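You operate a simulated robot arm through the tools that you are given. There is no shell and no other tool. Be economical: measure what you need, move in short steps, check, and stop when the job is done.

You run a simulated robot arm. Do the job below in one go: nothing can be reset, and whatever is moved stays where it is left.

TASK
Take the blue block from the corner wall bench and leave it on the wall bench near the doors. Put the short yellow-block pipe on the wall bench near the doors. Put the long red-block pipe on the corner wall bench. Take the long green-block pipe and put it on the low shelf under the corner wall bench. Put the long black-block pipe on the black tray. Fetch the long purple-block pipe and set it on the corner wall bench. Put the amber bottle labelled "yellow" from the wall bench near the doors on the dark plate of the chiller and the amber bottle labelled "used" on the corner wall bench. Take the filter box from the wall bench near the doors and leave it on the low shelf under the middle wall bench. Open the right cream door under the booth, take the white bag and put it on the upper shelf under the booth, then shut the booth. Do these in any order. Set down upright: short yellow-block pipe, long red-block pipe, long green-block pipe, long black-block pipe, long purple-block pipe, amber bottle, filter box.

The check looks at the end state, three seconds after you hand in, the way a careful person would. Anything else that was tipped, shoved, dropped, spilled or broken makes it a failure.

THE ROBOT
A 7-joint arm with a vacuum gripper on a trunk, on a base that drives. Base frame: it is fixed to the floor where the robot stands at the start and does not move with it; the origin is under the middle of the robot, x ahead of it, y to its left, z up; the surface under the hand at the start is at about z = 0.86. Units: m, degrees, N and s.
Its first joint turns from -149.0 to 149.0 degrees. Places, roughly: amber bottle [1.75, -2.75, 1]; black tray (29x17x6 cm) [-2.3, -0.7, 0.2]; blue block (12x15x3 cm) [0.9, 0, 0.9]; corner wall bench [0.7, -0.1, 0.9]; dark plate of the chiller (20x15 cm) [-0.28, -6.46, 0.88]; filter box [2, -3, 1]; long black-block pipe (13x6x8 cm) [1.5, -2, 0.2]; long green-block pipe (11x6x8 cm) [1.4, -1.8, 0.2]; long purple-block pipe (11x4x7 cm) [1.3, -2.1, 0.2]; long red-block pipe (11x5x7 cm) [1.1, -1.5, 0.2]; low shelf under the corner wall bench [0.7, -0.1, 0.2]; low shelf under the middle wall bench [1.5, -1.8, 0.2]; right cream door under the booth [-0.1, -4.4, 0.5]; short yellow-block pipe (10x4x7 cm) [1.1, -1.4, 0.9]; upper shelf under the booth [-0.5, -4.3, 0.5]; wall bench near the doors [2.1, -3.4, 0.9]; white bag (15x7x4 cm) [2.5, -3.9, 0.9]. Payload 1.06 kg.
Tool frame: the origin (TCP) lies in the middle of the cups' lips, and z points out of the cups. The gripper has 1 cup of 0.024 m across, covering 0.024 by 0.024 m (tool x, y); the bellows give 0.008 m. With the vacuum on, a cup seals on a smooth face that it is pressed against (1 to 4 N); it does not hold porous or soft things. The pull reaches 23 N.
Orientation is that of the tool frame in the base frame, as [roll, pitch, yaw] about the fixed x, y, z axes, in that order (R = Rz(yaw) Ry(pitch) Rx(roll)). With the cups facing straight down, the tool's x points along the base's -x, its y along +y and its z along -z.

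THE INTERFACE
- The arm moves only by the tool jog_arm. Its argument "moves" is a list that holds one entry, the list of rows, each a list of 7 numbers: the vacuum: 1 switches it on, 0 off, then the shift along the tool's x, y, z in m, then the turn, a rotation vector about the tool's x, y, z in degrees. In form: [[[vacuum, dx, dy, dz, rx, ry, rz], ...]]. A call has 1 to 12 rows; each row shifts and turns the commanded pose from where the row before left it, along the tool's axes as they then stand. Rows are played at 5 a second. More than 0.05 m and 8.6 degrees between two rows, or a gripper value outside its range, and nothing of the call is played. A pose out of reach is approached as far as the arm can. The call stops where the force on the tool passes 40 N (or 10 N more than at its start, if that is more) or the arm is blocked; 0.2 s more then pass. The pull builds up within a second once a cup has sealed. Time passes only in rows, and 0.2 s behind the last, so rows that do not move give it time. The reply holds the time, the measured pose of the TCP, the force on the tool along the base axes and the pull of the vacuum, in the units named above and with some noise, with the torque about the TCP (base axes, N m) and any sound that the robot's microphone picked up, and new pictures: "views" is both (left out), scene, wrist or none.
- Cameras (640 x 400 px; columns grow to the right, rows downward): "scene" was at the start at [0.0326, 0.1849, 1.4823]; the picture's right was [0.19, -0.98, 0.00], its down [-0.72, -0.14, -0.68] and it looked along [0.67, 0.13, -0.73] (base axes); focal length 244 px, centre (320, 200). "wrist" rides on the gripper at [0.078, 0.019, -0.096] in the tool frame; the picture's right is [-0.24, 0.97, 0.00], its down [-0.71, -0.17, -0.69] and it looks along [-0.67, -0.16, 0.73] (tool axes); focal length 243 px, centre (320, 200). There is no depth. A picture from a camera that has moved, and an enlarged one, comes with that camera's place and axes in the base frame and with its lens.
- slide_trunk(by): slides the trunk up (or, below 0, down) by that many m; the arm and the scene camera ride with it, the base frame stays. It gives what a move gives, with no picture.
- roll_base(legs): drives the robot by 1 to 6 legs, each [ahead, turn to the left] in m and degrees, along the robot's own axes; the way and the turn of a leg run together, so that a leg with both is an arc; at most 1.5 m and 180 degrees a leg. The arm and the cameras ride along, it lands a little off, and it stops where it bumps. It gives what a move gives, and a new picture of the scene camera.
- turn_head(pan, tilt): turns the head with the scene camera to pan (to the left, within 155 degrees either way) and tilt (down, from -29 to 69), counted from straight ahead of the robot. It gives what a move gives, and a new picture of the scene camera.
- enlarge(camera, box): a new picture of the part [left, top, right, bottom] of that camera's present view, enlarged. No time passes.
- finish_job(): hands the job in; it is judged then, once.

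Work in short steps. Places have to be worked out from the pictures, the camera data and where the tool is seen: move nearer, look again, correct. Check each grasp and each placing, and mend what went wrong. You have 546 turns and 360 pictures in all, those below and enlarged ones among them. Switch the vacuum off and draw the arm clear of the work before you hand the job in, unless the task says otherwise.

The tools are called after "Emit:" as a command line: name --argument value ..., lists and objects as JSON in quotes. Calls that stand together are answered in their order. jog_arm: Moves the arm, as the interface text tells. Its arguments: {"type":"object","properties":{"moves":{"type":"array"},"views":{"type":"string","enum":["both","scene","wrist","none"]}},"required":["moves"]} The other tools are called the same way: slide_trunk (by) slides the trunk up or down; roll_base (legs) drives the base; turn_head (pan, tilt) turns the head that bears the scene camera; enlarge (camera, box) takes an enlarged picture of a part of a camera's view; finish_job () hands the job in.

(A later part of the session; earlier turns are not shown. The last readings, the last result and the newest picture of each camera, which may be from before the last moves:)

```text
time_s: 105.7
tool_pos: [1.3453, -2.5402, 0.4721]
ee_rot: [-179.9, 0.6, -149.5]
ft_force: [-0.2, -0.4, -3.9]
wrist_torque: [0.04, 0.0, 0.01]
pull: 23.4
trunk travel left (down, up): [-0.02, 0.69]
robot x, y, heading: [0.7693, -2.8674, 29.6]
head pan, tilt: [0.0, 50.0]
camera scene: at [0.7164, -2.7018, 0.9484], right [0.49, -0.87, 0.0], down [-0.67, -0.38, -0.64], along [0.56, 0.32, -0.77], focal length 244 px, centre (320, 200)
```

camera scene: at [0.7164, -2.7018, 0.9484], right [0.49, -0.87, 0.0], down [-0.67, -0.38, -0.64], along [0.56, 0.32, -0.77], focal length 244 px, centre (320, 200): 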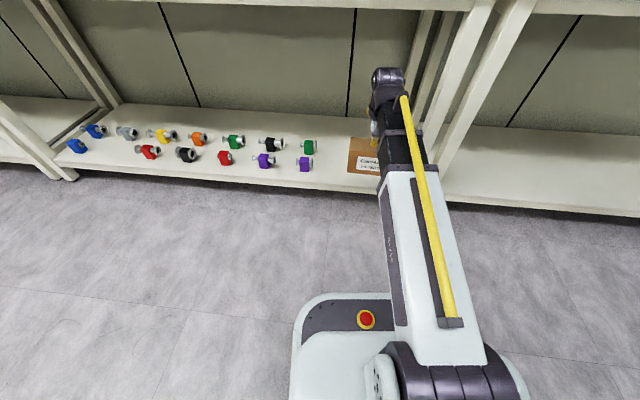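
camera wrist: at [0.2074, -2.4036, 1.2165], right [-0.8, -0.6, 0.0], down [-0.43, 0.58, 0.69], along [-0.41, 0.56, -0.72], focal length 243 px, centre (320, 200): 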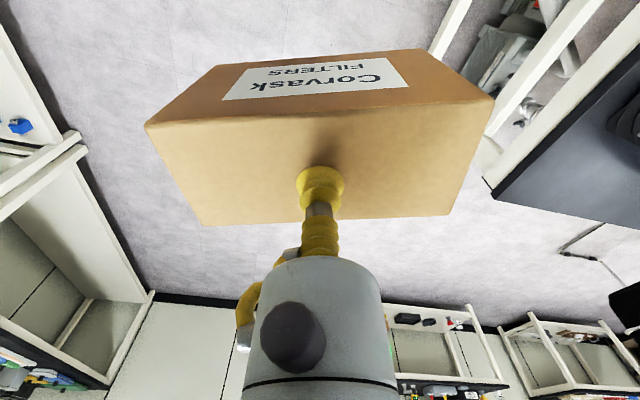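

The carton hangs outside the shelf at a good height, lined up with the free stretch. I extend it in over the shelf.

Emit:
jog_arm --moves '[[[1, -0.044, 0.003, 0, 0, 0, 0], [1, -0.044, 0.003, 0, 0, 0, 0], [1, -0.044, 0.003, 0, 0, 0, 0], [1, -0.044, 0.003, 0, 0, 0, 0], [1, -0.044, 0.003, 0, 0, 0, 0], [1, 0, 0, 0.05, 0, 0, 0]]]'

```text
time_s: 107.0
tool_pos: [1.5291, -2.4167, 0.427]
ee_rot: [-179.8, 0.6, -149.5]
ft_force: [-0.7, -0.6, -3.4]
wrist_torque: [-0.02, -0.02, -0.01]
pull: 23.0
trunk travel left (down, up): [-0.02, 0.69]
robot x, y, heading: [0.7711, -2.8661, 29.4]
head pan, tilt: [0.0, 50.0]
camera scene: at [0.7163, -2.7018, 0.9485], right [0.49, -0.87, 0.0], down [-0.67, -0.38, -0.64], along [0.56, 0.32, -0.77], focal length 244 px, centre (320, 200)
camera wrist: at [1.4526, -2.4402, 0.5211], right [-0.29, 0.96, 0.0], down [0.69, 0.21, 0.69], along [0.66, 0.2, -0.72], focal length 243 px, centre (320, 200)
```

scene: 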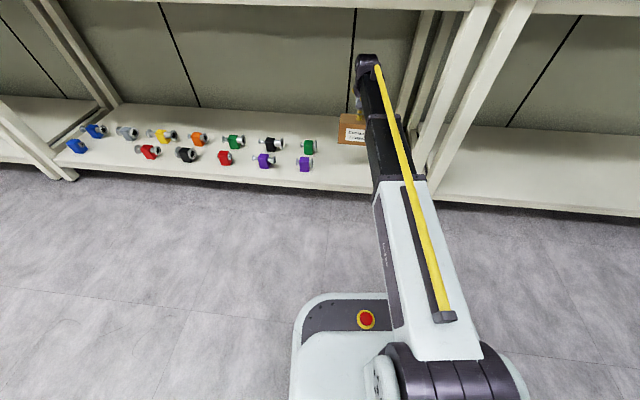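
wrist: 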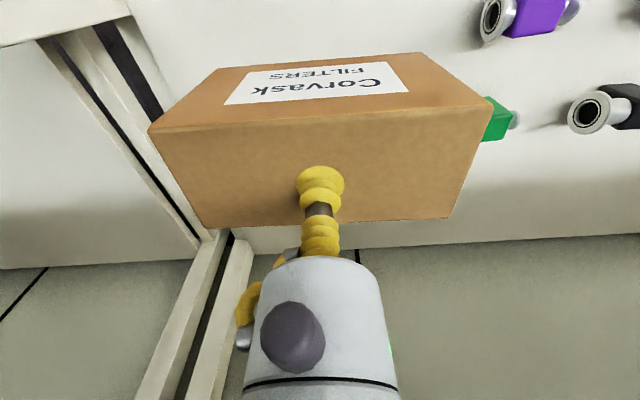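

Clearance to the green pipe is about 10 cm. I lower the carton toward the shelf.

Emit:
jog_arm --moves '[[[1, 0, 0, 0.04, 0, 0, 0], [1, 0, 0, 0.03, 0, 0, 0], [1, 0, 0, 0.02, 0, 0, 0], [1, 0, 0, 0.01, 0, 0, 0], [1, 0, 0, 0.006, 0, 0, 0], [1, 0, 0, 0, 0, 0, 0]]]'

```text
time_s: 108.5
tool_pos: [1.5303, -2.4157, 0.3186]
ee_rot: [-179.7, 0.6, -149.5]
ft_force: [0.4, 0.6, -4.6]
wrist_torque: [0.03, 0.01, -0.01]
pull: 22.3
trunk travel left (down, up): [-0.02, 0.69]
robot x, y, heading: [0.7706, -2.8649, 29.5]
head pan, tilt: [0.0, 50.0]
camera scene: at [0.7164, -2.7017, 0.9484], right [0.49, -0.87, 0.0], down [-0.67, -0.38, -0.64], along [0.56, 0.32, -0.77], focal length 244 px, centre (320, 200)
camera wrist: at [1.453, -2.4392, 0.4122], right [-0.29, 0.96, 0.0], down [0.69, 0.21, 0.69], along [0.66, 0.2, -0.72], focal length 243 px, centre (320, 200)
```

scene: 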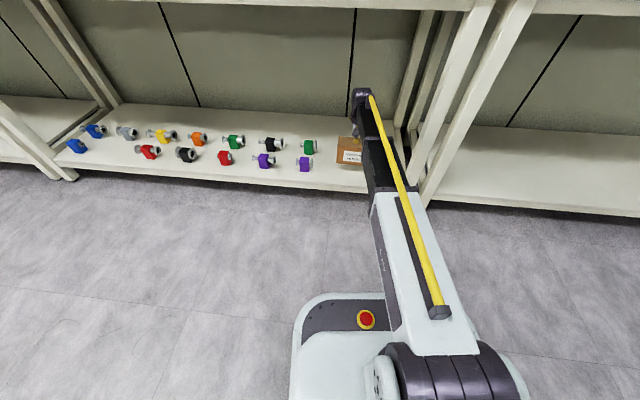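
wrist: 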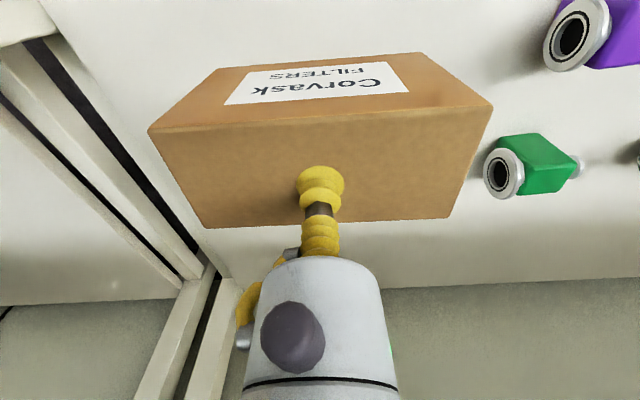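

Still a couple of cm above. I continue in small steps.

Emit:
jog_arm --moves '[[[1, 0, 0, 0.006, 0, 0, 0], [1, 0, 0, 0.005, 0, 0, 0], [1, 0, 0, 0.005, 0, 0, 0], [1, 0, 0, 0, 0, 0, 0]]]' --views "none"

```text
time_s: 109.5
tool_pos: [1.5301, -2.4175, 0.3035]
ee_rot: [-179.8, 0.7, -149.5]
ft_force: [0.5, -0.5, -4.7]
wrist_torque: [0.02, -0.02, 0.03]
pull: 22.7
trunk travel left (down, up): [-0.02, 0.69]
robot x, y, heading: [0.774, -2.8668, 29.5]
head pan, tilt: [0.0, 50.0]
```

Emit:
jog_arm --moves '[[[1, 0, 0, 0.004, 0, 0, 0], [1, 0, 0, 0.004, 0, 0, 0], [1, 0, 0, 0.004, 0, 0, 0], [1, 0, 0, 0, 0, 0, 0]]]' --views "wrist"

```text
time_s: 110.5
tool_pos: [1.531, -2.4162, 0.2909]
ee_rot: [-179.7, 0.6, -149.6]
ft_force: [0.2, -0.1, -3.8]
wrist_torque: [0.03, -0.01, -0.01]
pull: 22.8
trunk travel left (down, up): [-0.02, 0.69]
robot x, y, heading: [0.7714, -2.8672, 29.6]
head pan, tilt: [0.0, 50.0]
camera wrist: at [1.4526, -2.4388, 0.3856], right [-0.29, 0.96, 0.0], down [0.69, 0.21, 0.69], along [0.66, 0.2, -0.72], focal length 243 px, centre (320, 200)
```

wrist: 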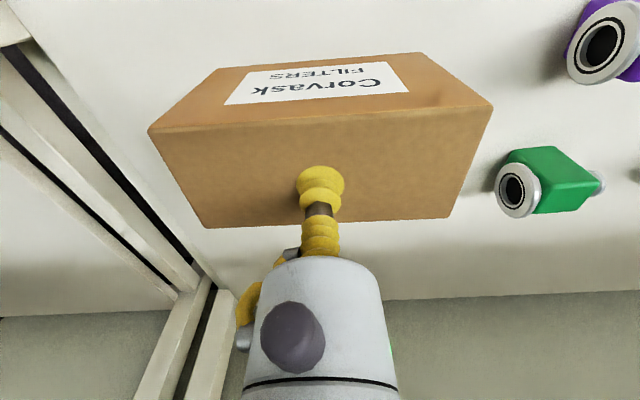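

Emit:
jog_arm --moves '[[[1, 0, 0, 0.004, 0, 0, 0], [1, 0, 0, 0.004, 0, 0, 0], [1, 0, 0, 0.003, 0, 0, 0], [1, 0, 0, 0, 0, 0, 0]]]' --views "none"

```text
time_s: 111.5
tool_pos: [1.5289, -2.4156, 0.2805]
ee_rot: [-179.8, 0.6, -149.5]
ft_force: [0.1, -0.6, -4.6]
wrist_torque: [0.02, 0.02, 0.0]
pull: 22.8
trunk travel left (down, up): [-0.02, 0.69]
robot x, y, heading: [0.7746, -2.8631, 29.6]
head pan, tilt: [0.0, 50.0]
```

Emit:
jog_arm --moves '[[[1, 0, 0, 0.004, 0, 0, 0], [1, 0, 0, 0.003, 0, 0, 0], [1, 0, 0, 0.003, 0, 0, 0], [1, 0, 0, 0, 0, 0, 0]]]' --views "none"

```text
time_s: 112.5
tool_pos: [1.5279, -2.417, 0.2702]
ee_rot: [-179.8, 0.5, -149.4]
ft_force: [0.1, -0.3, -4.8]
wrist_torque: [0.0, -0.04, -0.01]
pull: 23.1
trunk travel left (down, up): [-0.02, 0.69]
robot x, y, heading: [0.7722, -2.8653, 29.4]
head pan, tilt: [0.0, 50.0]
```

Emit:
jog_arm --moves '[[[1, 0, 0, 0.004, 0, 0, 0], [1, 0, 0, 0.003, 0, 0, 0], [1, 0, 0, 0.003, 0, 0, 0], [1, 0, 0, 0.003, 0, 0, 0], [1, 0, 0, 0, 0, 0, 0]]]'

```text
time_s: 113.7
tool_pos: [1.5288, -2.4147, 0.2594]
ee_rot: [-179.8, 0.8, -149.4]
ft_force: [5.0, 3.7, 16.7]
wrist_torque: [-0.05, 0.05, -0.03]
pull: 22.9
trunk travel left (down, up): [-0.02, 0.69]
robot x, y, heading: [0.7719, -2.866, 29.3]
head pan, tilt: [0.0, 50.0]
camera scene: at [0.7153, -2.7024, 0.9487], right [0.49, -0.87, 0.0], down [-0.67, -0.38, -0.64], along [0.56, 0.32, -0.77], focal length 244 px, centre (320, 200)
camera wrist: at [1.4525, -2.4386, 0.3536], right [-0.29, 0.96, 0.0], down [0.69, 0.21, 0.7], along [0.67, 0.2, -0.72], focal length 243 px, centre (320, 200)
```

scene: 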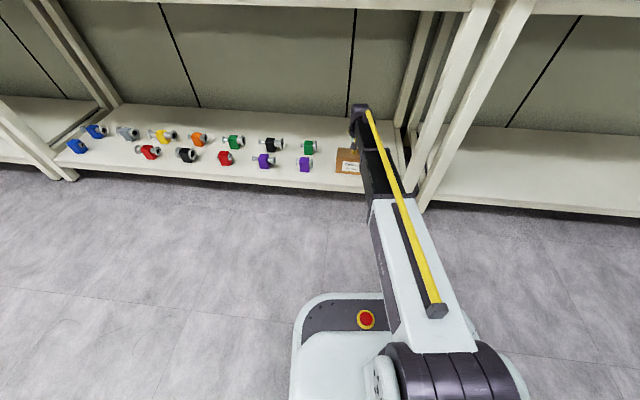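
wrist: 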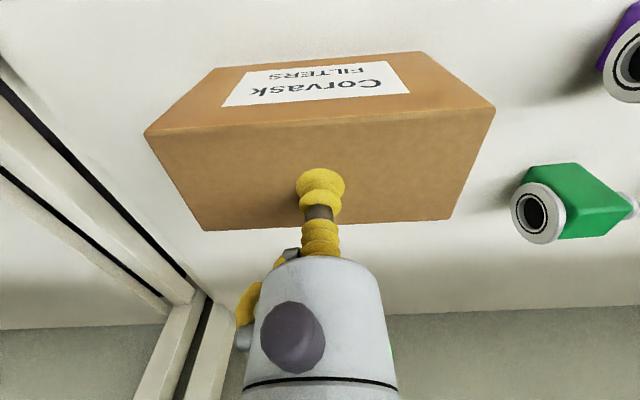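

It stands on the shelf (shelf z≈0.165). I release, lift straight up and look at the pipes closely.

Emit:
jog_arm --moves '[[[0, 0, 0, -0.004, 0, 0, 0], [0, 0, 0, 0, 0, 0, 0], [0, 0, 0, 0, 0, 0, 0], [0, 0, 0, 0, 0, 0, 0], [0, 0, 0, -0.02, 0, 0, 0], [0, 0, 0, -0.05, 0, 0, 0], [0, 0, 0, -0.05, 0, 0, 0], [0, 0, 0, -0.04, 0, 0, 0]]]' --views "wrist"

Emit:
enlarge --camera "scene" --box '[50, 95, 340, 195]'

```text
time_s: 115.5
tool_pos: [1.528, -2.4167, 0.4199]
ee_rot: [-179.9, 0.6, -149.6]
ft_force: [0.4, 0.7, 0.1]
wrist_torque: [-0.03, 0.03, 0.0]
pull: 0.0
trunk travel left (down, up): [-0.02, 0.69]
robot x, y, heading: [0.7714, -2.8678, 29.4]
head pan, tilt: [0.0, 50.0]
camera wrist: at [1.4514, -2.4388, 0.5143], right [-0.29, 0.96, 0.0], down [0.69, 0.21, 0.69], along [0.66, 0.2, -0.72], focal length 243 px, centre (320, 200)
```

wrist: 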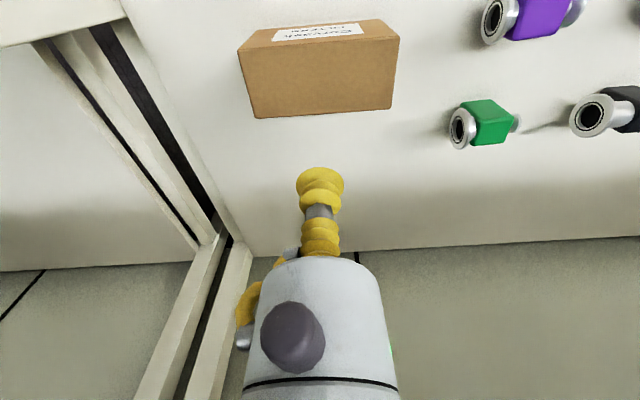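

```text
2.21 times, centred on (195, 145) of scene
camera zoom: at [0.7163, -2.7018, 0.9484], right [0.49, -0.87, 0.0], down [-0.67, -0.38, -0.64], along [0.56, 0.32, -0.77], focal length 539 px, centre (596, 321)
```

zoom: 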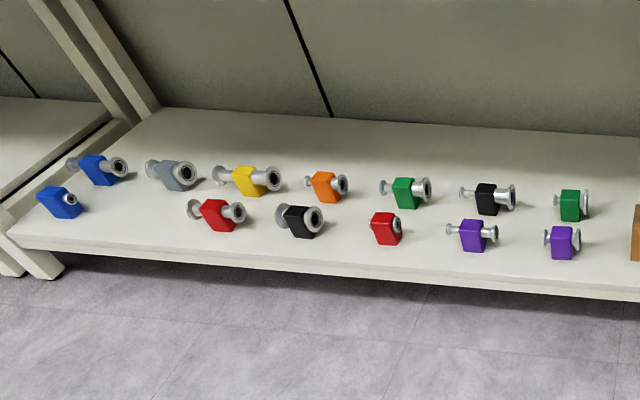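

The filter box stands well. The long pipes are the ones matching the listed places: green (1.38,-1.83), black (1.45,-2.0), purple (1.34,-2.05), red (1.12,-1.53). I retract and drive to the green one.

Emit:
jog_arm --moves '[[[0, 0.045, 0, 0, 0, 0, 0], [0, 0.045, 0, 0, 0, 0, 0], [0, 0.045, 0, 0, 0, 0, 0], [0, 0.045, 0, 0, 0, 0, 0], [0, 0.045, 0, -0.02, 0, 0, 0]]]' --views "none"

Emit:
roll_base --legs '[[0, 73], [0.75, 0], [0, -82]]'

```text
time_s: 116.7
tool_pos: [1.3332, -2.5311, 0.4387]
ee_rot: [-179.7, 0.6, -149.5]
ft_force: [1.1, 0.4, -0.8]
wrist_torque: [0.03, 0.01, 0.01]
pull: 0.0
trunk travel left (down, up): [-0.02, 0.69]
robot x, y, heading: [0.7732, -2.8625, 29.4]
head pan, tilt: [0.0, 50.0]
```

```text
time_s: 127.5
tool_pos: [1.2098, -1.8893, 0.4377]
ee_rot: [-179.8, 0.5, -159.1]
ft_force: [0.3, -0.5, 0.2]
wrist_torque: [0.03, 0.01, 0.02]
pull: 0.0
trunk travel left (down, up): [-0.02, 0.69]
robot x, y, heading: [0.5977, -2.1271, 19.6]
head pan, tilt: [0.0, 50.0]
camera scene: at [0.5723, -1.9538, 0.9484], right [0.34, -0.94, 0.0], down [-0.72, -0.26, -0.64], along [0.6, 0.22, -0.77], focal length 244 px, centre (320, 200)
```

scene: 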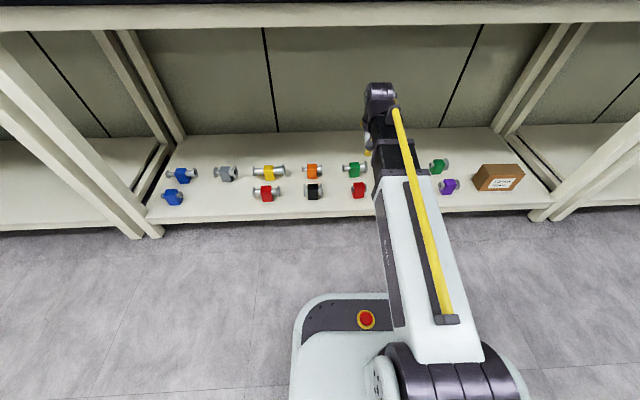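

I bring the cup over the green pipe for a close wrist view.

Emit:
jog_arm --moves '[[[0, -0.04, 0.004, 0, 0, 0, 0], [0, -0.04, 0.004, 0, 0, 0, 0], [0, -0.03, 0.004, 0.02, 0, 0, 0], [0, -0.02, 0, 0.04, 0, 0, 0]]]' --views "wrist"

```text
time_s: 128.5
tool_pos: [1.3279, -1.8302, 0.3803]
ee_rot: [-179.8, 0.7, -159.2]
ft_force: [0.3, 0.2, 0.2]
wrist_torque: [0.0, 0.0, -0.01]
pull: 0.1
trunk travel left (down, up): [-0.02, 0.69]
robot x, y, heading: [0.6015, -2.1223, 19.9]
head pan, tilt: [0.0, 50.0]
camera wrist: at [1.2484, -1.8392, 0.4743], right [-0.12, 0.99, 0.0], down [0.71, 0.09, 0.69], along [0.69, 0.09, -0.72], focal length 243 px, centre (320, 200)
```

wrist: 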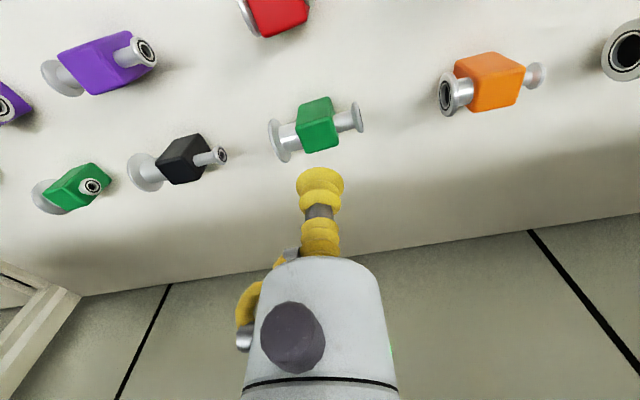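

The green block's top face is about 5 cm ahead. I move over it and down for a closer look.

Emit:
jog_arm --moves '[[[0, -0.025, -0.006, 0.02, 0, 0, 0], [0, -0.025, -0.006, 0.03, 0, 0, 0], [0, 0, 0, 0.03, 0, 0, 0]]]' --views "wrist"

```text
time_s: 129.3
tool_pos: [1.3813, -1.8253, 0.3016]
ee_rot: [-179.9, 0.7, -159.2]
ft_force: [-0.8, -0.1, -0.3]
wrist_torque: [0.01, -0.01, 0.0]
pull: 0.1
trunk travel left (down, up): [-0.02, 0.69]
robot x, y, heading: [0.6006, -2.1257, 19.7]
head pan, tilt: [0.0, 50.0]
camera wrist: at [1.3013, -1.834, 0.3951], right [-0.12, 0.99, 0.0], down [0.71, 0.09, 0.69], along [0.69, 0.09, -0.72], focal length 243 px, centre (320, 200)
```

wrist: 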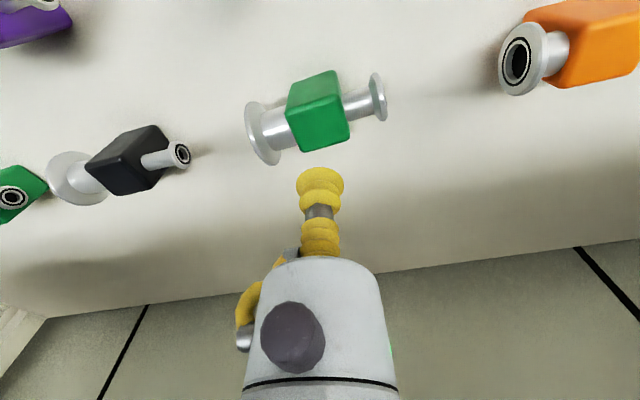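

The top face sits right below the cup. I descend with vacuum on.

Emit:
jog_arm --moves '[[[1, 0, 0.003, 0.03, 0, 0, 0], [1, 0, 0, 0.015, 0, 0, 0], [1, 0, 0, 0.005, 0, 0, 0], [1, 0, 0, 0.005, 0, 0, 0], [1, 0, 0, 0, 0, 0, 0]]]' --views "wrist"

```text
time_s: 130.5
tool_pos: [1.3817, -1.8223, 0.2452]
ee_rot: [-179.8, 0.6, -159.2]
ft_force: [-1.2, 0.0, 0.5]
wrist_torque: [0.03, 0.02, 0.01]
pull: 0.1
trunk travel left (down, up): [-0.02, 0.69]
robot x, y, heading: [0.5976, -2.122, 19.6]
head pan, tilt: [0.0, 50.0]
camera wrist: at [1.3006, -1.8311, 0.3398], right [-0.12, 0.99, 0.0], down [0.71, 0.09, 0.69], along [0.69, 0.09, -0.72], focal length 243 px, centre (320, 200)
```

wrist: 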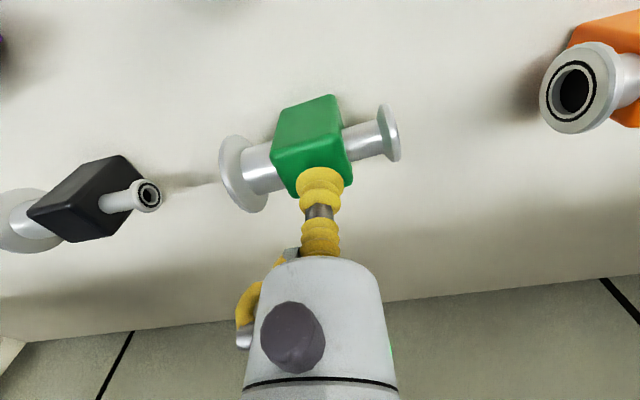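

Emit:
jog_arm --moves '[[[1, 0.006, -0.002, 0.004, 0, 0, 0], [1, 0, 0, 0.004, 0, 0, 0], [1, 0, 0, 0.004, 0, 0, 0], [1, 0, 0, 0, 0, 0, 0], [1, 0, 0, 0, 0, 0, 0]]]' --views "wrist"

```text
time_s: 131.7
tool_pos: [1.3758, -1.8257, 0.2329]
ee_rot: [-179.8, 0.7, -159.2]
ft_force: [0.5, -0.2, -0.4]
wrist_torque: [0.04, 0.02, 0.02]
pull: 0.0
trunk travel left (down, up): [-0.02, 0.69]
robot x, y, heading: [0.6015, -2.1274, 19.7]
head pan, tilt: [0.0, 50.0]
camera wrist: at [1.2954, -1.8355, 0.3276], right [-0.12, 0.99, 0.0], down [0.71, 0.09, 0.69], along [0.69, 0.09, -0.72], focal length 243 px, centre (320, 200)
```

wrist: 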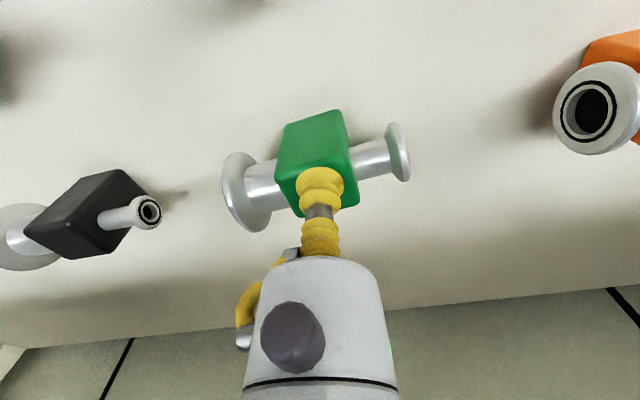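

Centred; still no contact. Further down.

Emit:
jog_arm --moves '[[[1, 0, 0, 0.004, 0, 0, 0], [1, 0, 0, 0.003, 0, 0, 0], [1, 0, 0, 0.003, 0, 0, 0], [1, 0, 0, 0.003, 0, 0, 0], [1, 0, 0, 0, 0, 0, 0], [1, 0, 0, 0, 0, 0, 0]]]' --views "wrist"

```text
time_s: 133.1
tool_pos: [1.3751, -1.826, 0.2207]
ee_rot: [-179.8, 0.7, -159.1]
ft_force: [0.8, 0.4, 2.6]
wrist_torque: [0.04, 0.03, 0.01]
pull: 0.2
trunk travel left (down, up): [-0.02, 0.69]
robot x, y, heading: [0.5995, -2.1239, 19.7]
head pan, tilt: [0.0, 50.0]
camera wrist: at [1.2951, -1.8359, 0.3146], right [-0.12, 0.99, 0.0], down [0.71, 0.09, 0.69], along [0.69, 0.09, -0.72], focal length 243 px, centre (320, 200)
```

wrist: 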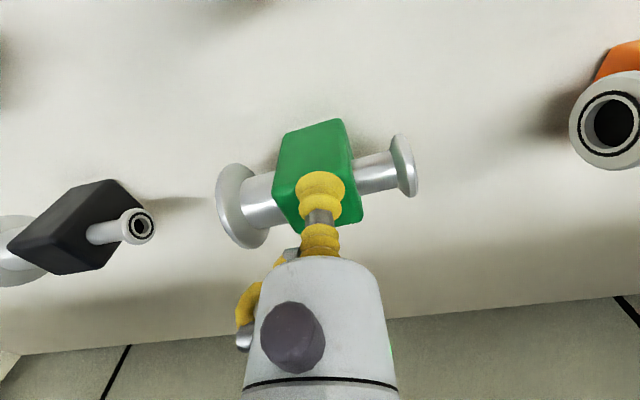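

Contact begins. A little more press.

Emit:
jog_arm --moves '[[[1, 0, 0, 0.002, 0, 0, 0], [1, 0, 0, 0.002, 0, 0, 0], [1, 0, 0, 0, 0, 0, 0], [1, 0, 0, 0, 0, 0, 0]]]' --views "none"

```text
time_s: 134.1
tool_pos: [1.3756, -1.8268, 0.2171]
ee_rot: [-179.7, 0.7, -159.2]
ft_force: [1.3, -0.9, 5.6]
wrist_torque: [0.0, 0.02, -0.01]
pull: 0.2
trunk travel left (down, up): [-0.02, 0.69]
robot x, y, heading: [0.5998, -2.1241, 19.8]
head pan, tilt: [0.0, 50.0]
```

No seal. I look closely at how the cup sits.

Emit:
enlarge --camera "wrist" --box '[210, 100, 430, 260]'

```text
2.50 times, centred on (320, 180) of wrist
camera zoom: at [1.2951, -1.8359, 0.3106], right [-0.12, 0.99, 0.0], down [0.71, 0.09, 0.69], along [0.69, 0.09, -0.72], focal length 606 px, centre (320, 250)
```

zoom: 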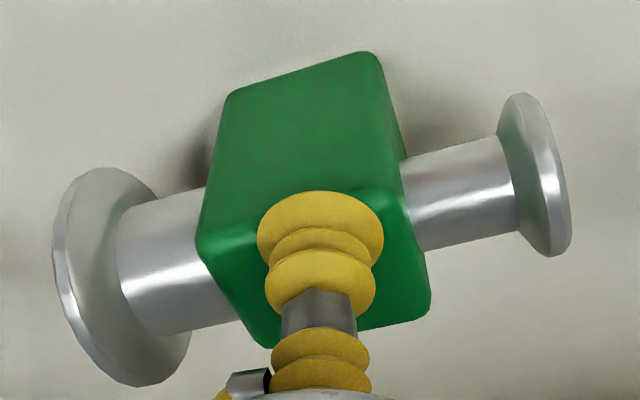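

The cup overlaps the near edge of the face. I lift slightly, move 12 mm ahead and press again.

Emit:
jog_arm --moves '[[[1, 0, 0, -0.008, 0, 0, 0], [1, -0.012, 0, 0, 0, 0, 0], [1, 0, 0, 0.004, 0, 0, 0], [1, 0, 0, 0.003, 0, 0, 0], [1, 0, 0, 0.002, 0, 0, 0], [1, 0, 0, 0, 0, 0, 0], [1, 0, 0, 0, 0, 0, 0]]]' --views "none"

```text
time_s: 135.7
tool_pos: [1.3868, -1.8218, 0.2153]
ee_rot: [-179.8, 0.7, -159.3]
ft_force: [4.1, 3.7, 17.6]
wrist_torque: [-0.03, -0.01, 0.01]
pull: 22.7
trunk travel left (down, up): [-0.02, 0.69]
robot x, y, heading: [0.5992, -2.1274, 19.6]
head pan, tilt: [0.0, 50.0]
```

Sealed. I lift it clear and retract out of the shelf.

Emit:
jog_arm --moves '[[[1, 0, 0, -0.01, 0, 0, 0], [1, 0, 0, -0.03, 0, 0, 0], [1, 0, 0, -0.05, 0, 0, 0], [1, 0, 0, -0.05, 0, 0, 0], [1, 0, 0, -0.05, 0, 0, 0], [1, 0.045, 0, 0, 0, 0, 0], [1, 0.045, 0, 0, 0, 0, 0], [1, 0.045, 0, 0, 0, 0, 0], [1, 0.045, 0, 0, 0, 0, 0]]]'

```text
time_s: 137.7
tool_pos: [1.2144, -1.8875, 0.4008]
ee_rot: [-179.8, 0.6, -159.2]
ft_force: [0.0, 1.0, -1.8]
wrist_torque: [0.02, 0.04, 0.01]
pull: 22.8
trunk travel left (down, up): [-0.02, 0.69]
robot x, y, heading: [0.6011, -2.1255, 19.5]
head pan, tilt: [0.0, 50.0]
camera scene: at [0.5725, -1.9537, 0.9484], right [0.34, -0.94, 0.0], down [-0.72, -0.26, -0.64], along [0.6, 0.22, -0.77], focal length 244 px, centre (320, 200)
camera wrist: at [1.1339, -1.8964, 0.4947], right [-0.12, 0.99, 0.0], down [0.72, 0.09, 0.69], along [0.69, 0.09, -0.72], focal length 243 px, centre (320, 200)
```

scene: 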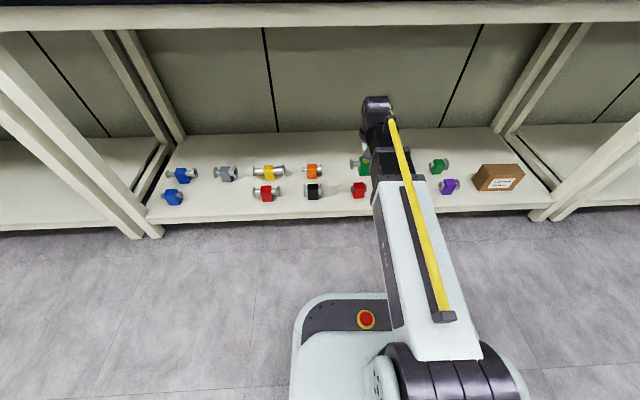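
wrist: 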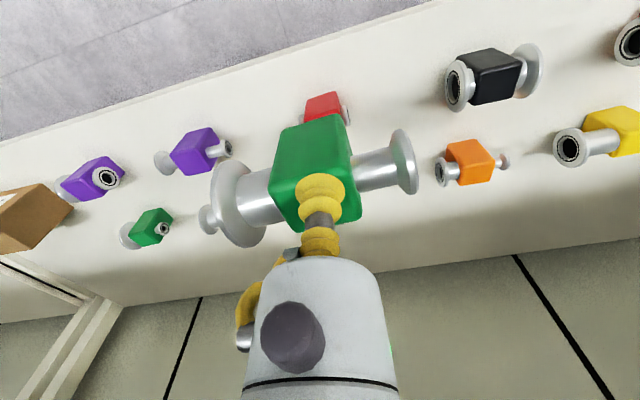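

Green is in hand. I drive to the corner bench (1.5 m along) and turn to face it.

Emit:
roll_base --legs '[[0, 90.5], [1.5, 0], [0, -90]]'

```text
time_s: 152.8
tool_pos: [0.6089, -0.4664, 0.4009]
ee_rot: [-179.8, 0.5, -154.5]
ft_force: [0.4, -0.1, -0.7]
wrist_torque: [0.01, 0.01, 0.01]
pull: 0.1
trunk travel left (down, up): [-0.02, 0.69]
robot x, y, heading: [0.0165, -0.7554, 24.7]
head pan, tilt: [0.0, 50.0]
camera scene: at [-0.026, -0.5866, 0.9484], right [0.41, -0.91, 0.0], down [-0.7, -0.32, -0.64], along [0.59, 0.27, -0.77], focal length 244 px, centre (320, 200)
```

scene: 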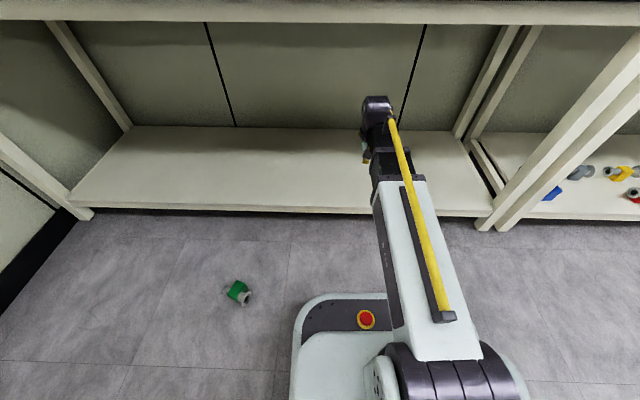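

The green pipe dropped during the last turn: the pull is gone and it lies on the floor near (0.15,-0.17). I turn toward it to look and pick it up again.

Emit:
enlarge --camera "scene" --box '[190, 260, 290, 320]'

Emit:
roll_base --legs '[[0, 50]]'

```text
6.40 times, centred on (240, 290) of scene
camera zoom: at [-0.026, -0.5866, 0.9484], right [0.41, -0.91, 0.0], down [-0.7, -0.32, -0.64], along [0.59, 0.27, -0.77], focal length 1562 px, centre (832, -376)
```

zoom: 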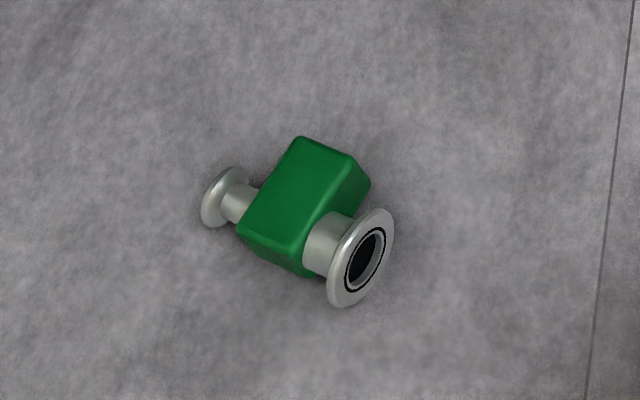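

```text
time_s: 155.4
tool_pos: [0.1852, -0.1176, 0.4004]
ee_rot: [-179.7, 0.7, -105.2]
ft_force: [0.3, 0.2, 0.3]
wrist_torque: [0.0, 0.01, -0.01]
pull: 0.1
trunk travel left (down, up): [-0.02, 0.69]
robot x, y, heading: [0.0172, -0.7526, 73.5]
head pan, tilt: [0.0, 50.0]
camera scene: at [-0.1389, -0.676, 0.9484], right [0.96, -0.28, 0.0], down [-0.22, -0.74, -0.64], along [0.18, 0.62, -0.77], focal length 244 px, centre (320, 200)
```

scene: 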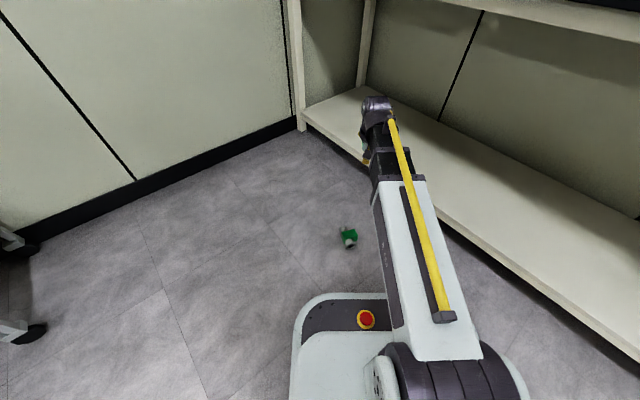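

I back up 0.1 m for comfortable reach and bring the wrist camera down over it.

Emit:
roll_base --legs '[[-0.1, 0]]'

Emit:
jog_arm --moves '[[[0, -0.01, 0.035, 0.04, 0, 0, 0], [0, 0, 0, 0.05, 0, 0, 0], [0, 0, 0, 0.05, 0, 0, 0], [0, 0, 0, 0.04, 0, 0, 0]]]' --views "wrist"

```text
time_s: 156.6
tool_pos: [0.1566, -0.213, 0.4009]
ee_rot: [-179.8, 0.6, -105.2]
ft_force: [0.4, 0.0, -0.7]
wrist_torque: [0.01, -0.02, 0.01]
pull: 0.0
trunk travel left (down, up): [-0.02, 0.69]
robot x, y, heading: [-0.0123, -0.8479, 74.0]
head pan, tilt: [0.0, 50.0]
camera scene: at [-0.167, -0.7719, 0.9484], right [0.96, -0.28, 0.0], down [-0.21, -0.74, -0.64], along [0.18, 0.62, -0.77], focal length 244 px, centre (320, 200)
```

scene: 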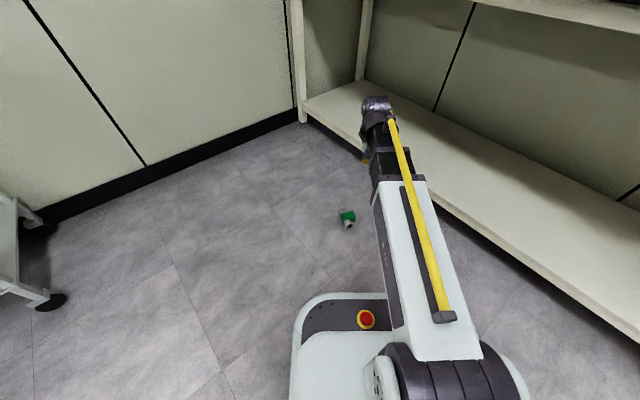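

```text
refused: row 1 steps farther than a row can; nothing moved
```

Emit:
jog_arm --moves '[[[0, 0, 0.035, 0.03, 0, 0, 0], [0, 0, 0, 0.05, 0, 0, 0], [0, 0, 0, 0.05, 0, 0, 0], [0, 0, 0, 0.04, 0, 0, 0]]]' --views "wrist"

```text
time_s: 157.6
tool_pos: [0.1233, -0.2038, 0.2294]
ee_rot: [-179.8, 0.7, -105.2]
ft_force: [0.2, -0.7, 0.6]
wrist_torque: [0.04, 0.02, 0.01]
pull: 0.2
trunk travel left (down, up): [-0.02, 0.69]
robot x, y, heading: [-0.015, -0.8524, 73.6]
head pan, tilt: [0.0, 50.0]
camera wrist: at [0.0848, -0.2744, 0.3248], right [-0.88, 0.48, 0.0], down [0.35, 0.63, 0.69], along [0.34, 0.61, -0.72], focal length 243 px, centre (320, 200)
```

wrist: 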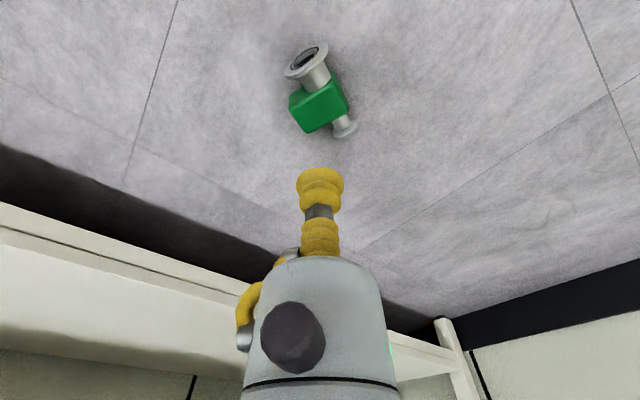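

Emit:
enlarge --camera "wrist" --box '[260, 30, 380, 150]'

```text
3.33 times, centred on (320, 90) of wrist
camera zoom: at [0.0848, -0.2744, 0.3248], right [-0.88, 0.48, 0.0], down [0.35, 0.63, 0.69], along [0.34, 0.61, -0.72], focal length 809 px, centre (320, 567)
```

zoom: 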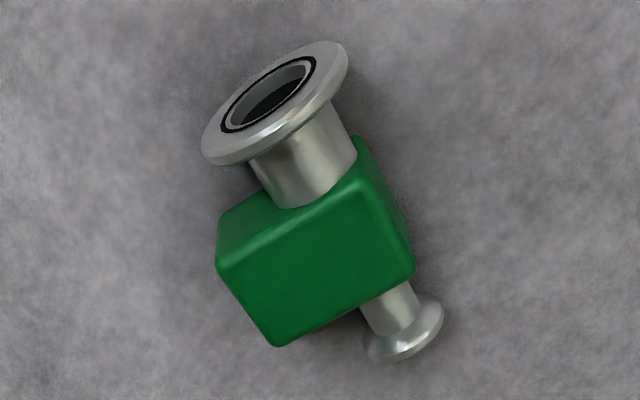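

The geometry: the block lies on its side (long side along world x), with the pipe offset toward the original top, which now points to world -x. I'll grip the upward face well centred, and later turn it back upright. First move closer.

Emit:
jog_arm --moves '[[[0, -0.03, -0.01, 0.03, 0, 0, 0], [0, -0.013, -0.003, 0.04, 0, 0, 0], [0, 0, 0, 0.04, 0, 0, 0]]]' --views "wrist"

Emit:
enlarge --camera "wrist" --box '[240, 60, 400, 220]'

```text
time_s: 158.4
tool_pos: [0.1512, -0.1628, 0.1232]
ee_rot: [-179.8, 0.7, -105.2]
ft_force: [0.5, 0.2, -0.5]
wrist_torque: [-0.02, 0.0, -0.01]
pull: 0.1
trunk travel left (down, up): [-0.02, 0.69]
robot x, y, heading: [-0.0115, -0.8503, 73.6]
head pan, tilt: [0.0, 50.0]
camera wrist: at [0.1114, -0.2334, 0.2168], right [-0.88, 0.48, 0.0], down [0.35, 0.63, 0.69], along [0.34, 0.61, -0.72], focal length 243 px, centre (320, 200)
```

wrist: 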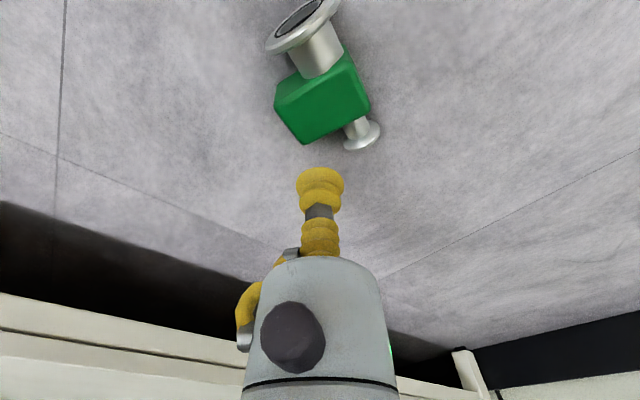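

```text
2.50 times, centred on (320, 140) of wrist
camera zoom: at [0.1114, -0.2334, 0.2168], right [-0.88, 0.48, 0.0], down [0.35, 0.63, 0.69], along [0.34, 0.61, -0.72], focal length 606 px, centre (320, 350)
```

zoom: 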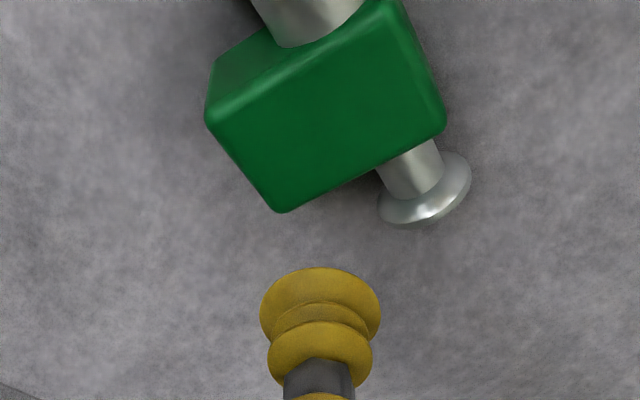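

The cup is above the centre of the face. Allowing for the large flange lifting one end, I tilt 5° and descend with vacuum.

Emit:
jog_arm --moves '[[[1, 0, 0, 0.03, 1.3, 4.8, 0], [1, 0.001, 0, 0.03, 0, 0, 0], [1, 0.001, 0, 0.01, 0, 0, 0], [1, 0, 0, 0.005, 0, 0, 0], [1, 0, 0, 0, 0, 0, 0]]]' --views "wrist"

```text
time_s: 159.6
tool_pos: [0.1485, -0.1687, 0.0476]
ee_rot: [-178.5, -4.2, -105.3]
ft_force: [-0.6, 0.4, 0.2]
wrist_torque: [0.01, -0.01, -0.04]
pull: 0.2
trunk travel left (down, up): [-0.02, 0.69]
robot x, y, heading: [-0.0106, -0.8497, 73.6]
head pan, tilt: [0.0, 50.0]
camera wrist: at [0.1098, -0.2302, 0.147], right [-0.88, 0.48, -0.04], down [0.35, 0.69, 0.64], along [0.34, 0.54, -0.77], focal length 243 px, centre (320, 200)
```

wrist: 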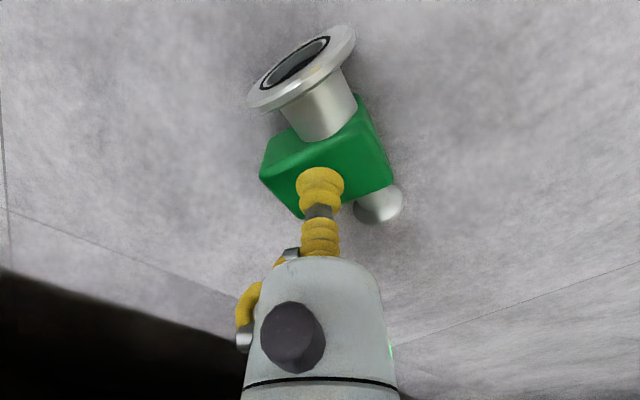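

Emit:
jog_arm --moves '[[[1, -0.002, 0.002, 0.004, 0, 0, 0], [1, 0, 0, 0.004, 0, 0, 0], [1, 0, 0, 0.003, 0, 0, 0], [1, 0, 0, 0, 0, 0, 0], [1, 0, 0, 0, 0, 0, 0]]]' --views "wrist"

```text
time_s: 160.8
tool_pos: [0.1464, -0.1667, 0.0367]
ee_rot: [-178.5, -4.1, -105.3]
ft_force: [6.5, -2.7, 15.7]
wrist_torque: [-0.11, 0.04, 0.02]
pull: 22.5
trunk travel left (down, up): [-0.02, 0.69]
robot x, y, heading: [-0.016, -0.8504, 73.5]
head pan, tilt: [0.0, 50.0]
camera wrist: at [0.1089, -0.2291, 0.1361], right [-0.88, 0.48, -0.04], down [0.35, 0.69, 0.64], along [0.34, 0.54, -0.77], focal length 243 px, centre (320, 200)
```

wrist: 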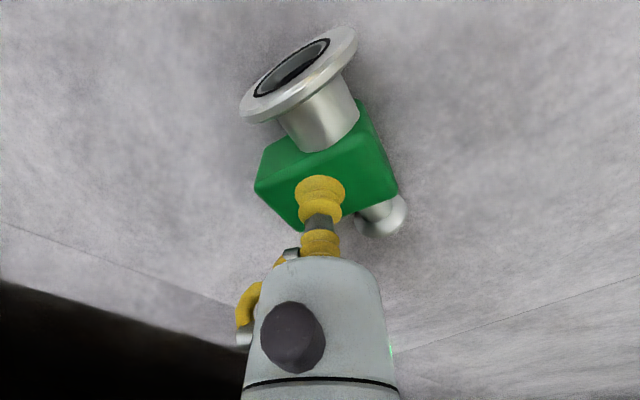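

Sealed and centred. I lift it straight up.

Emit:
jog_arm --moves '[[[1, 0, 0, -0.01, 0, 0, 0], [1, 0, 0, -0.03, 0, 0, 0], [1, 0, 0, -0.05, 0, 0, 0], [1, 0, 0, -0.05, 0, 0, 0], [1, 0, 0, -0.05, 0, 0, 0], [1, 0, 0, -0.05, 0, 0, 0], [1, 0, 0, -0.05, 0, 0, 0], [1, 0, 0, -0.04, 0, 0, 0], [1, 0, 0, 0, 0, 0, 0]]]' --views "wrist"

Emit:
slide_trunk --by 0.2

```text
time_s: 162.8
tool_pos: [0.1454, -0.1415, 0.3653]
ee_rot: [-178.5, -4.1, -105.4]
ft_force: [-0.2, -0.2, -3.4]
wrist_torque: [0.0, -0.02, 0.01]
pull: 22.7
trunk travel left (down, up): [-0.02, 0.69]
robot x, y, heading: [-0.0111, -0.8509, 73.9]
head pan, tilt: [0.0, 50.0]
camera wrist: at [0.1072, -0.2035, 0.4657], right [-0.88, 0.48, -0.04], down [0.35, 0.69, 0.64], along [0.33, 0.54, -0.77], focal length 243 px, centre (320, 200)
```

wrist: 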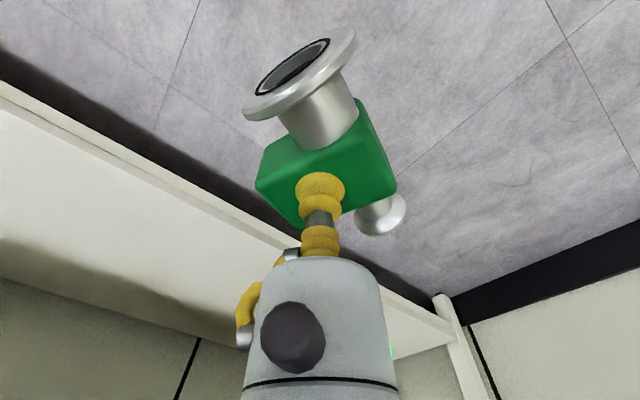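

```text
time_s: 165.0
tool_pos: [0.1466, -0.1409, 0.565]
ee_rot: [-178.5, -4.1, -105.3]
ft_force: [0.6, -0.5, -2.9]
wrist_torque: [0.02, -0.01, -0.04]
pull: 23.0
trunk travel left (down, up): [-0.22, 0.49]
robot x, y, heading: [-0.0105, -0.8488, 74.0]
head pan, tilt: [0.0, 50.0]
```

I now yaw the tool about its axis so that the pipe's original top points ahead of the robot.

Emit:
jog_arm --moves '[[[1, 0, 0, 0, 0, 0, 8.2], [1, 0, 0, 0, 0, 0, 8.2], [1, 0, 0, 0, 0, 0, 8.2], [1, 0, 0, 0, 0, 0, 8.2], [1, 0, 0, 0, 0, 0, 8.2], [1, 0, 0, 0, 0, 0, 8.2], [1, 0, 0, 0, 0, 0, 8.2], [1, 0, 0, 0, 0, 0, 8.2], [1, 0, 0, 0, 0, 0, 8.2], [1, 0, 0, 0, 0, 0, 8.2], [1, 0, 0, 0, 0, 0, 8.2], [1, 0, 0, 0, 0, 0, 8.2]]]' --views "scene"

```text
time_s: 167.6
tool_pos: [0.147, -0.141, 0.5657]
ee_rot: [-176.0, 2.1, 156.3]
ft_force: [-0.2, 0.0, -3.7]
wrist_torque: [0.0, 0.0, 0.0]
pull: 22.8
trunk travel left (down, up): [-0.22, 0.49]
robot x, y, heading: [-0.0095, -0.8516, 73.9]
head pan, tilt: [0.0, 50.0]
camera scene: at [-0.1669, -0.7717, 1.1484], right [0.96, -0.28, 0.0], down [-0.21, -0.74, -0.64], along [0.18, 0.62, -0.77], focal length 244 px, centre (320, 200)
```

scene: 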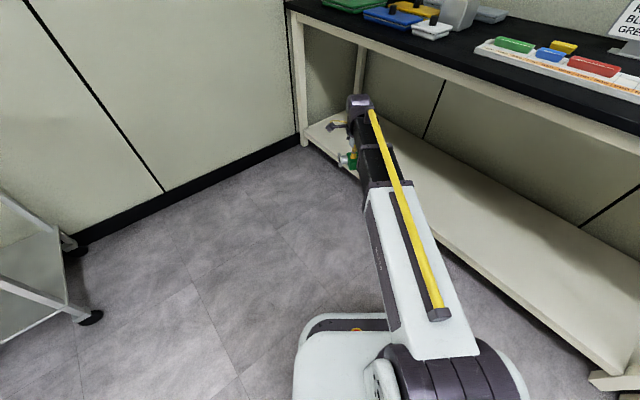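

Yaw works. I finish the yaw and begin pitching the tool toward horizontal, checking halfway.

Emit:
jog_arm --moves '[[[1, 0, 0, 0, 0, 0, 8.1], [1, 0, 0, 0, -7.88, 2.21, 0], [1, 0, 0, 0, -7.88, 2.21, 0], [1, 0, 0, 0, -7.88, 2.21, 0], [1, 0, 0, 0, -7.88, 2.21, 0], [1, 0, 0, 0, -7.88, 2.21, 0], [1, 0, 0, 0, -7.88, 2.21, 0]]]' --views "scene"

```text
time_s: 169.2
tool_pos: [0.145, -0.1414, 0.5654]
ee_rot: [135.7, -9.5, 152.8]
ft_force: [0.5, 0.5, -4.3]
wrist_torque: [-0.06, -0.01, -0.01]
pull: 22.2
trunk travel left (down, up): [-0.22, 0.49]
robot x, y, heading: [-0.0111, -0.8525, 73.4]
head pan, tilt: [0.0, 50.0]
camera scene: at [-0.1669, -0.7717, 1.1484], right [0.96, -0.28, 0.0], down [-0.21, -0.74, -0.64], along [0.18, 0.62, -0.77], focal length 244 px, centre (320, 200)
```

scene: 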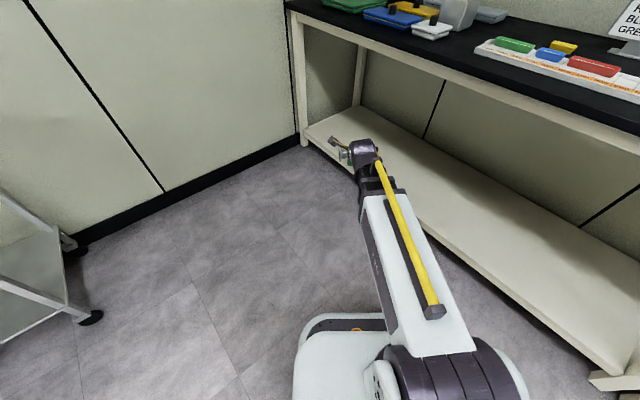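

Going well; I pitch the rest of the way.

Emit:
jog_arm --moves '[[[1, 0, 0, 0, -7.88, 2.21, 0], [1, 0, 0, 0, -7.88, 2.21, 0], [1, 0, 0, 0, -7.88, 2.21, 0], [1, 0, 0, 0, -7.88, 2.21, 0], [1, 0, 0, 0, -7.88, 2.21, 0], [1, 0, 0, 0, 0, 0, 0]]]'

```text
time_s: 170.6
tool_pos: [0.1522, -0.1388, 0.5806]
ee_rot: [103.7, -13.7, 160.9]
ft_force: [0.5, -0.1, -3.6]
wrist_torque: [-0.1, 0.01, 0.04]
pull: 22.9
out of reach, approached as far as the arm can: row 4, 5
trunk travel left (down, up): [-0.22, 0.49]
robot x, y, heading: [-0.012, -0.8464, 73.6]
head pan, tilt: [0.0, 50.0]
camera scene: at [-0.1669, -0.7717, 1.1484], right [0.96, -0.28, 0.0], down [-0.21, -0.74, -0.64], along [0.18, 0.62, -0.77], focal length 244 px, centre (320, 200)
camera wrist: at [0.0615, -0.2001, 0.6384], right [0.5, 0.07, 0.86], down [0.42, -0.89, -0.17], along [0.76, 0.45, -0.48], focal length 243 px, centre (320, 200)
```

scene: 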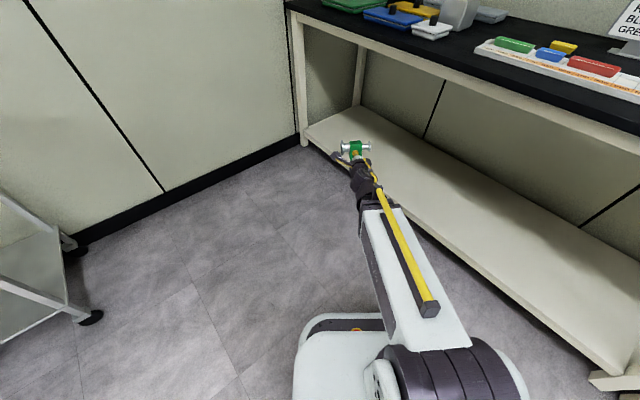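
wrist: 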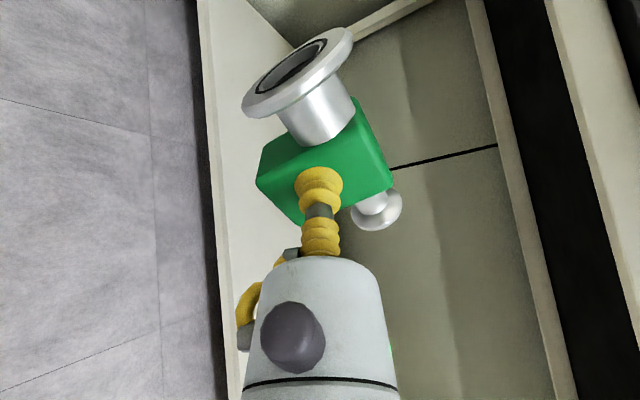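

The last 13° are out of reach at this low posture. I raise the hand relative to the trunk (5 rows up) and finish the pitch.

Emit:
jog_arm --moves '[[[1, 0.0107, 0.0425, -0.0104, 0, 0, 0], [1, 0.0107, 0.0425, -0.0104, 0, 0, 0], [1, 0.0107, 0.0425, -0.0104, 0, 0, 0], [1, 0.0107, 0.0425, -0.0104, 0, 0, 0], [1, 0.0107, 0.0425, -0.0104, 0, 0, 0], [1, 0, 0, 0, -6.3, 1.77, 0], [1, 0, 0, 0, -6.3, 1.77, 0]]]' --views "scene"

```text
time_s: 172.2
tool_pos: [0.152, -0.1403, 0.8062]
ee_rot: [90.1, -14.2, 164.4]
ft_force: [-0.1, -0.9, -3.2]
wrist_torque: [-0.1, 0.03, 0.03]
pull: 22.7
trunk travel left (down, up): [-0.22, 0.49]
robot x, y, heading: [-0.0132, -0.8471, 73.7]
head pan, tilt: [0.0, 50.0]
camera scene: at [-0.167, -0.7718, 1.1484], right [0.96, -0.28, 0.0], down [-0.21, -0.74, -0.64], along [0.18, 0.62, -0.77], focal length 244 px, centre (320, 200)
```

scene: 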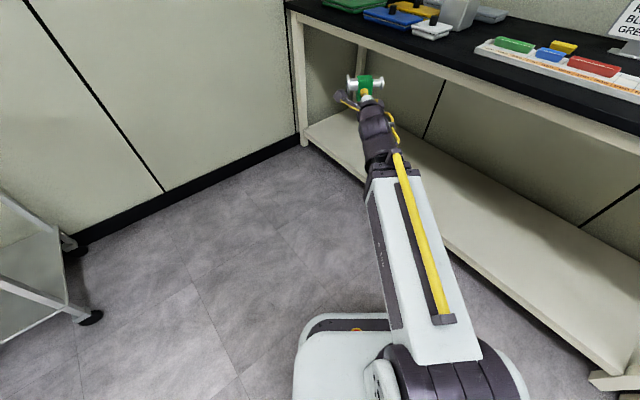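

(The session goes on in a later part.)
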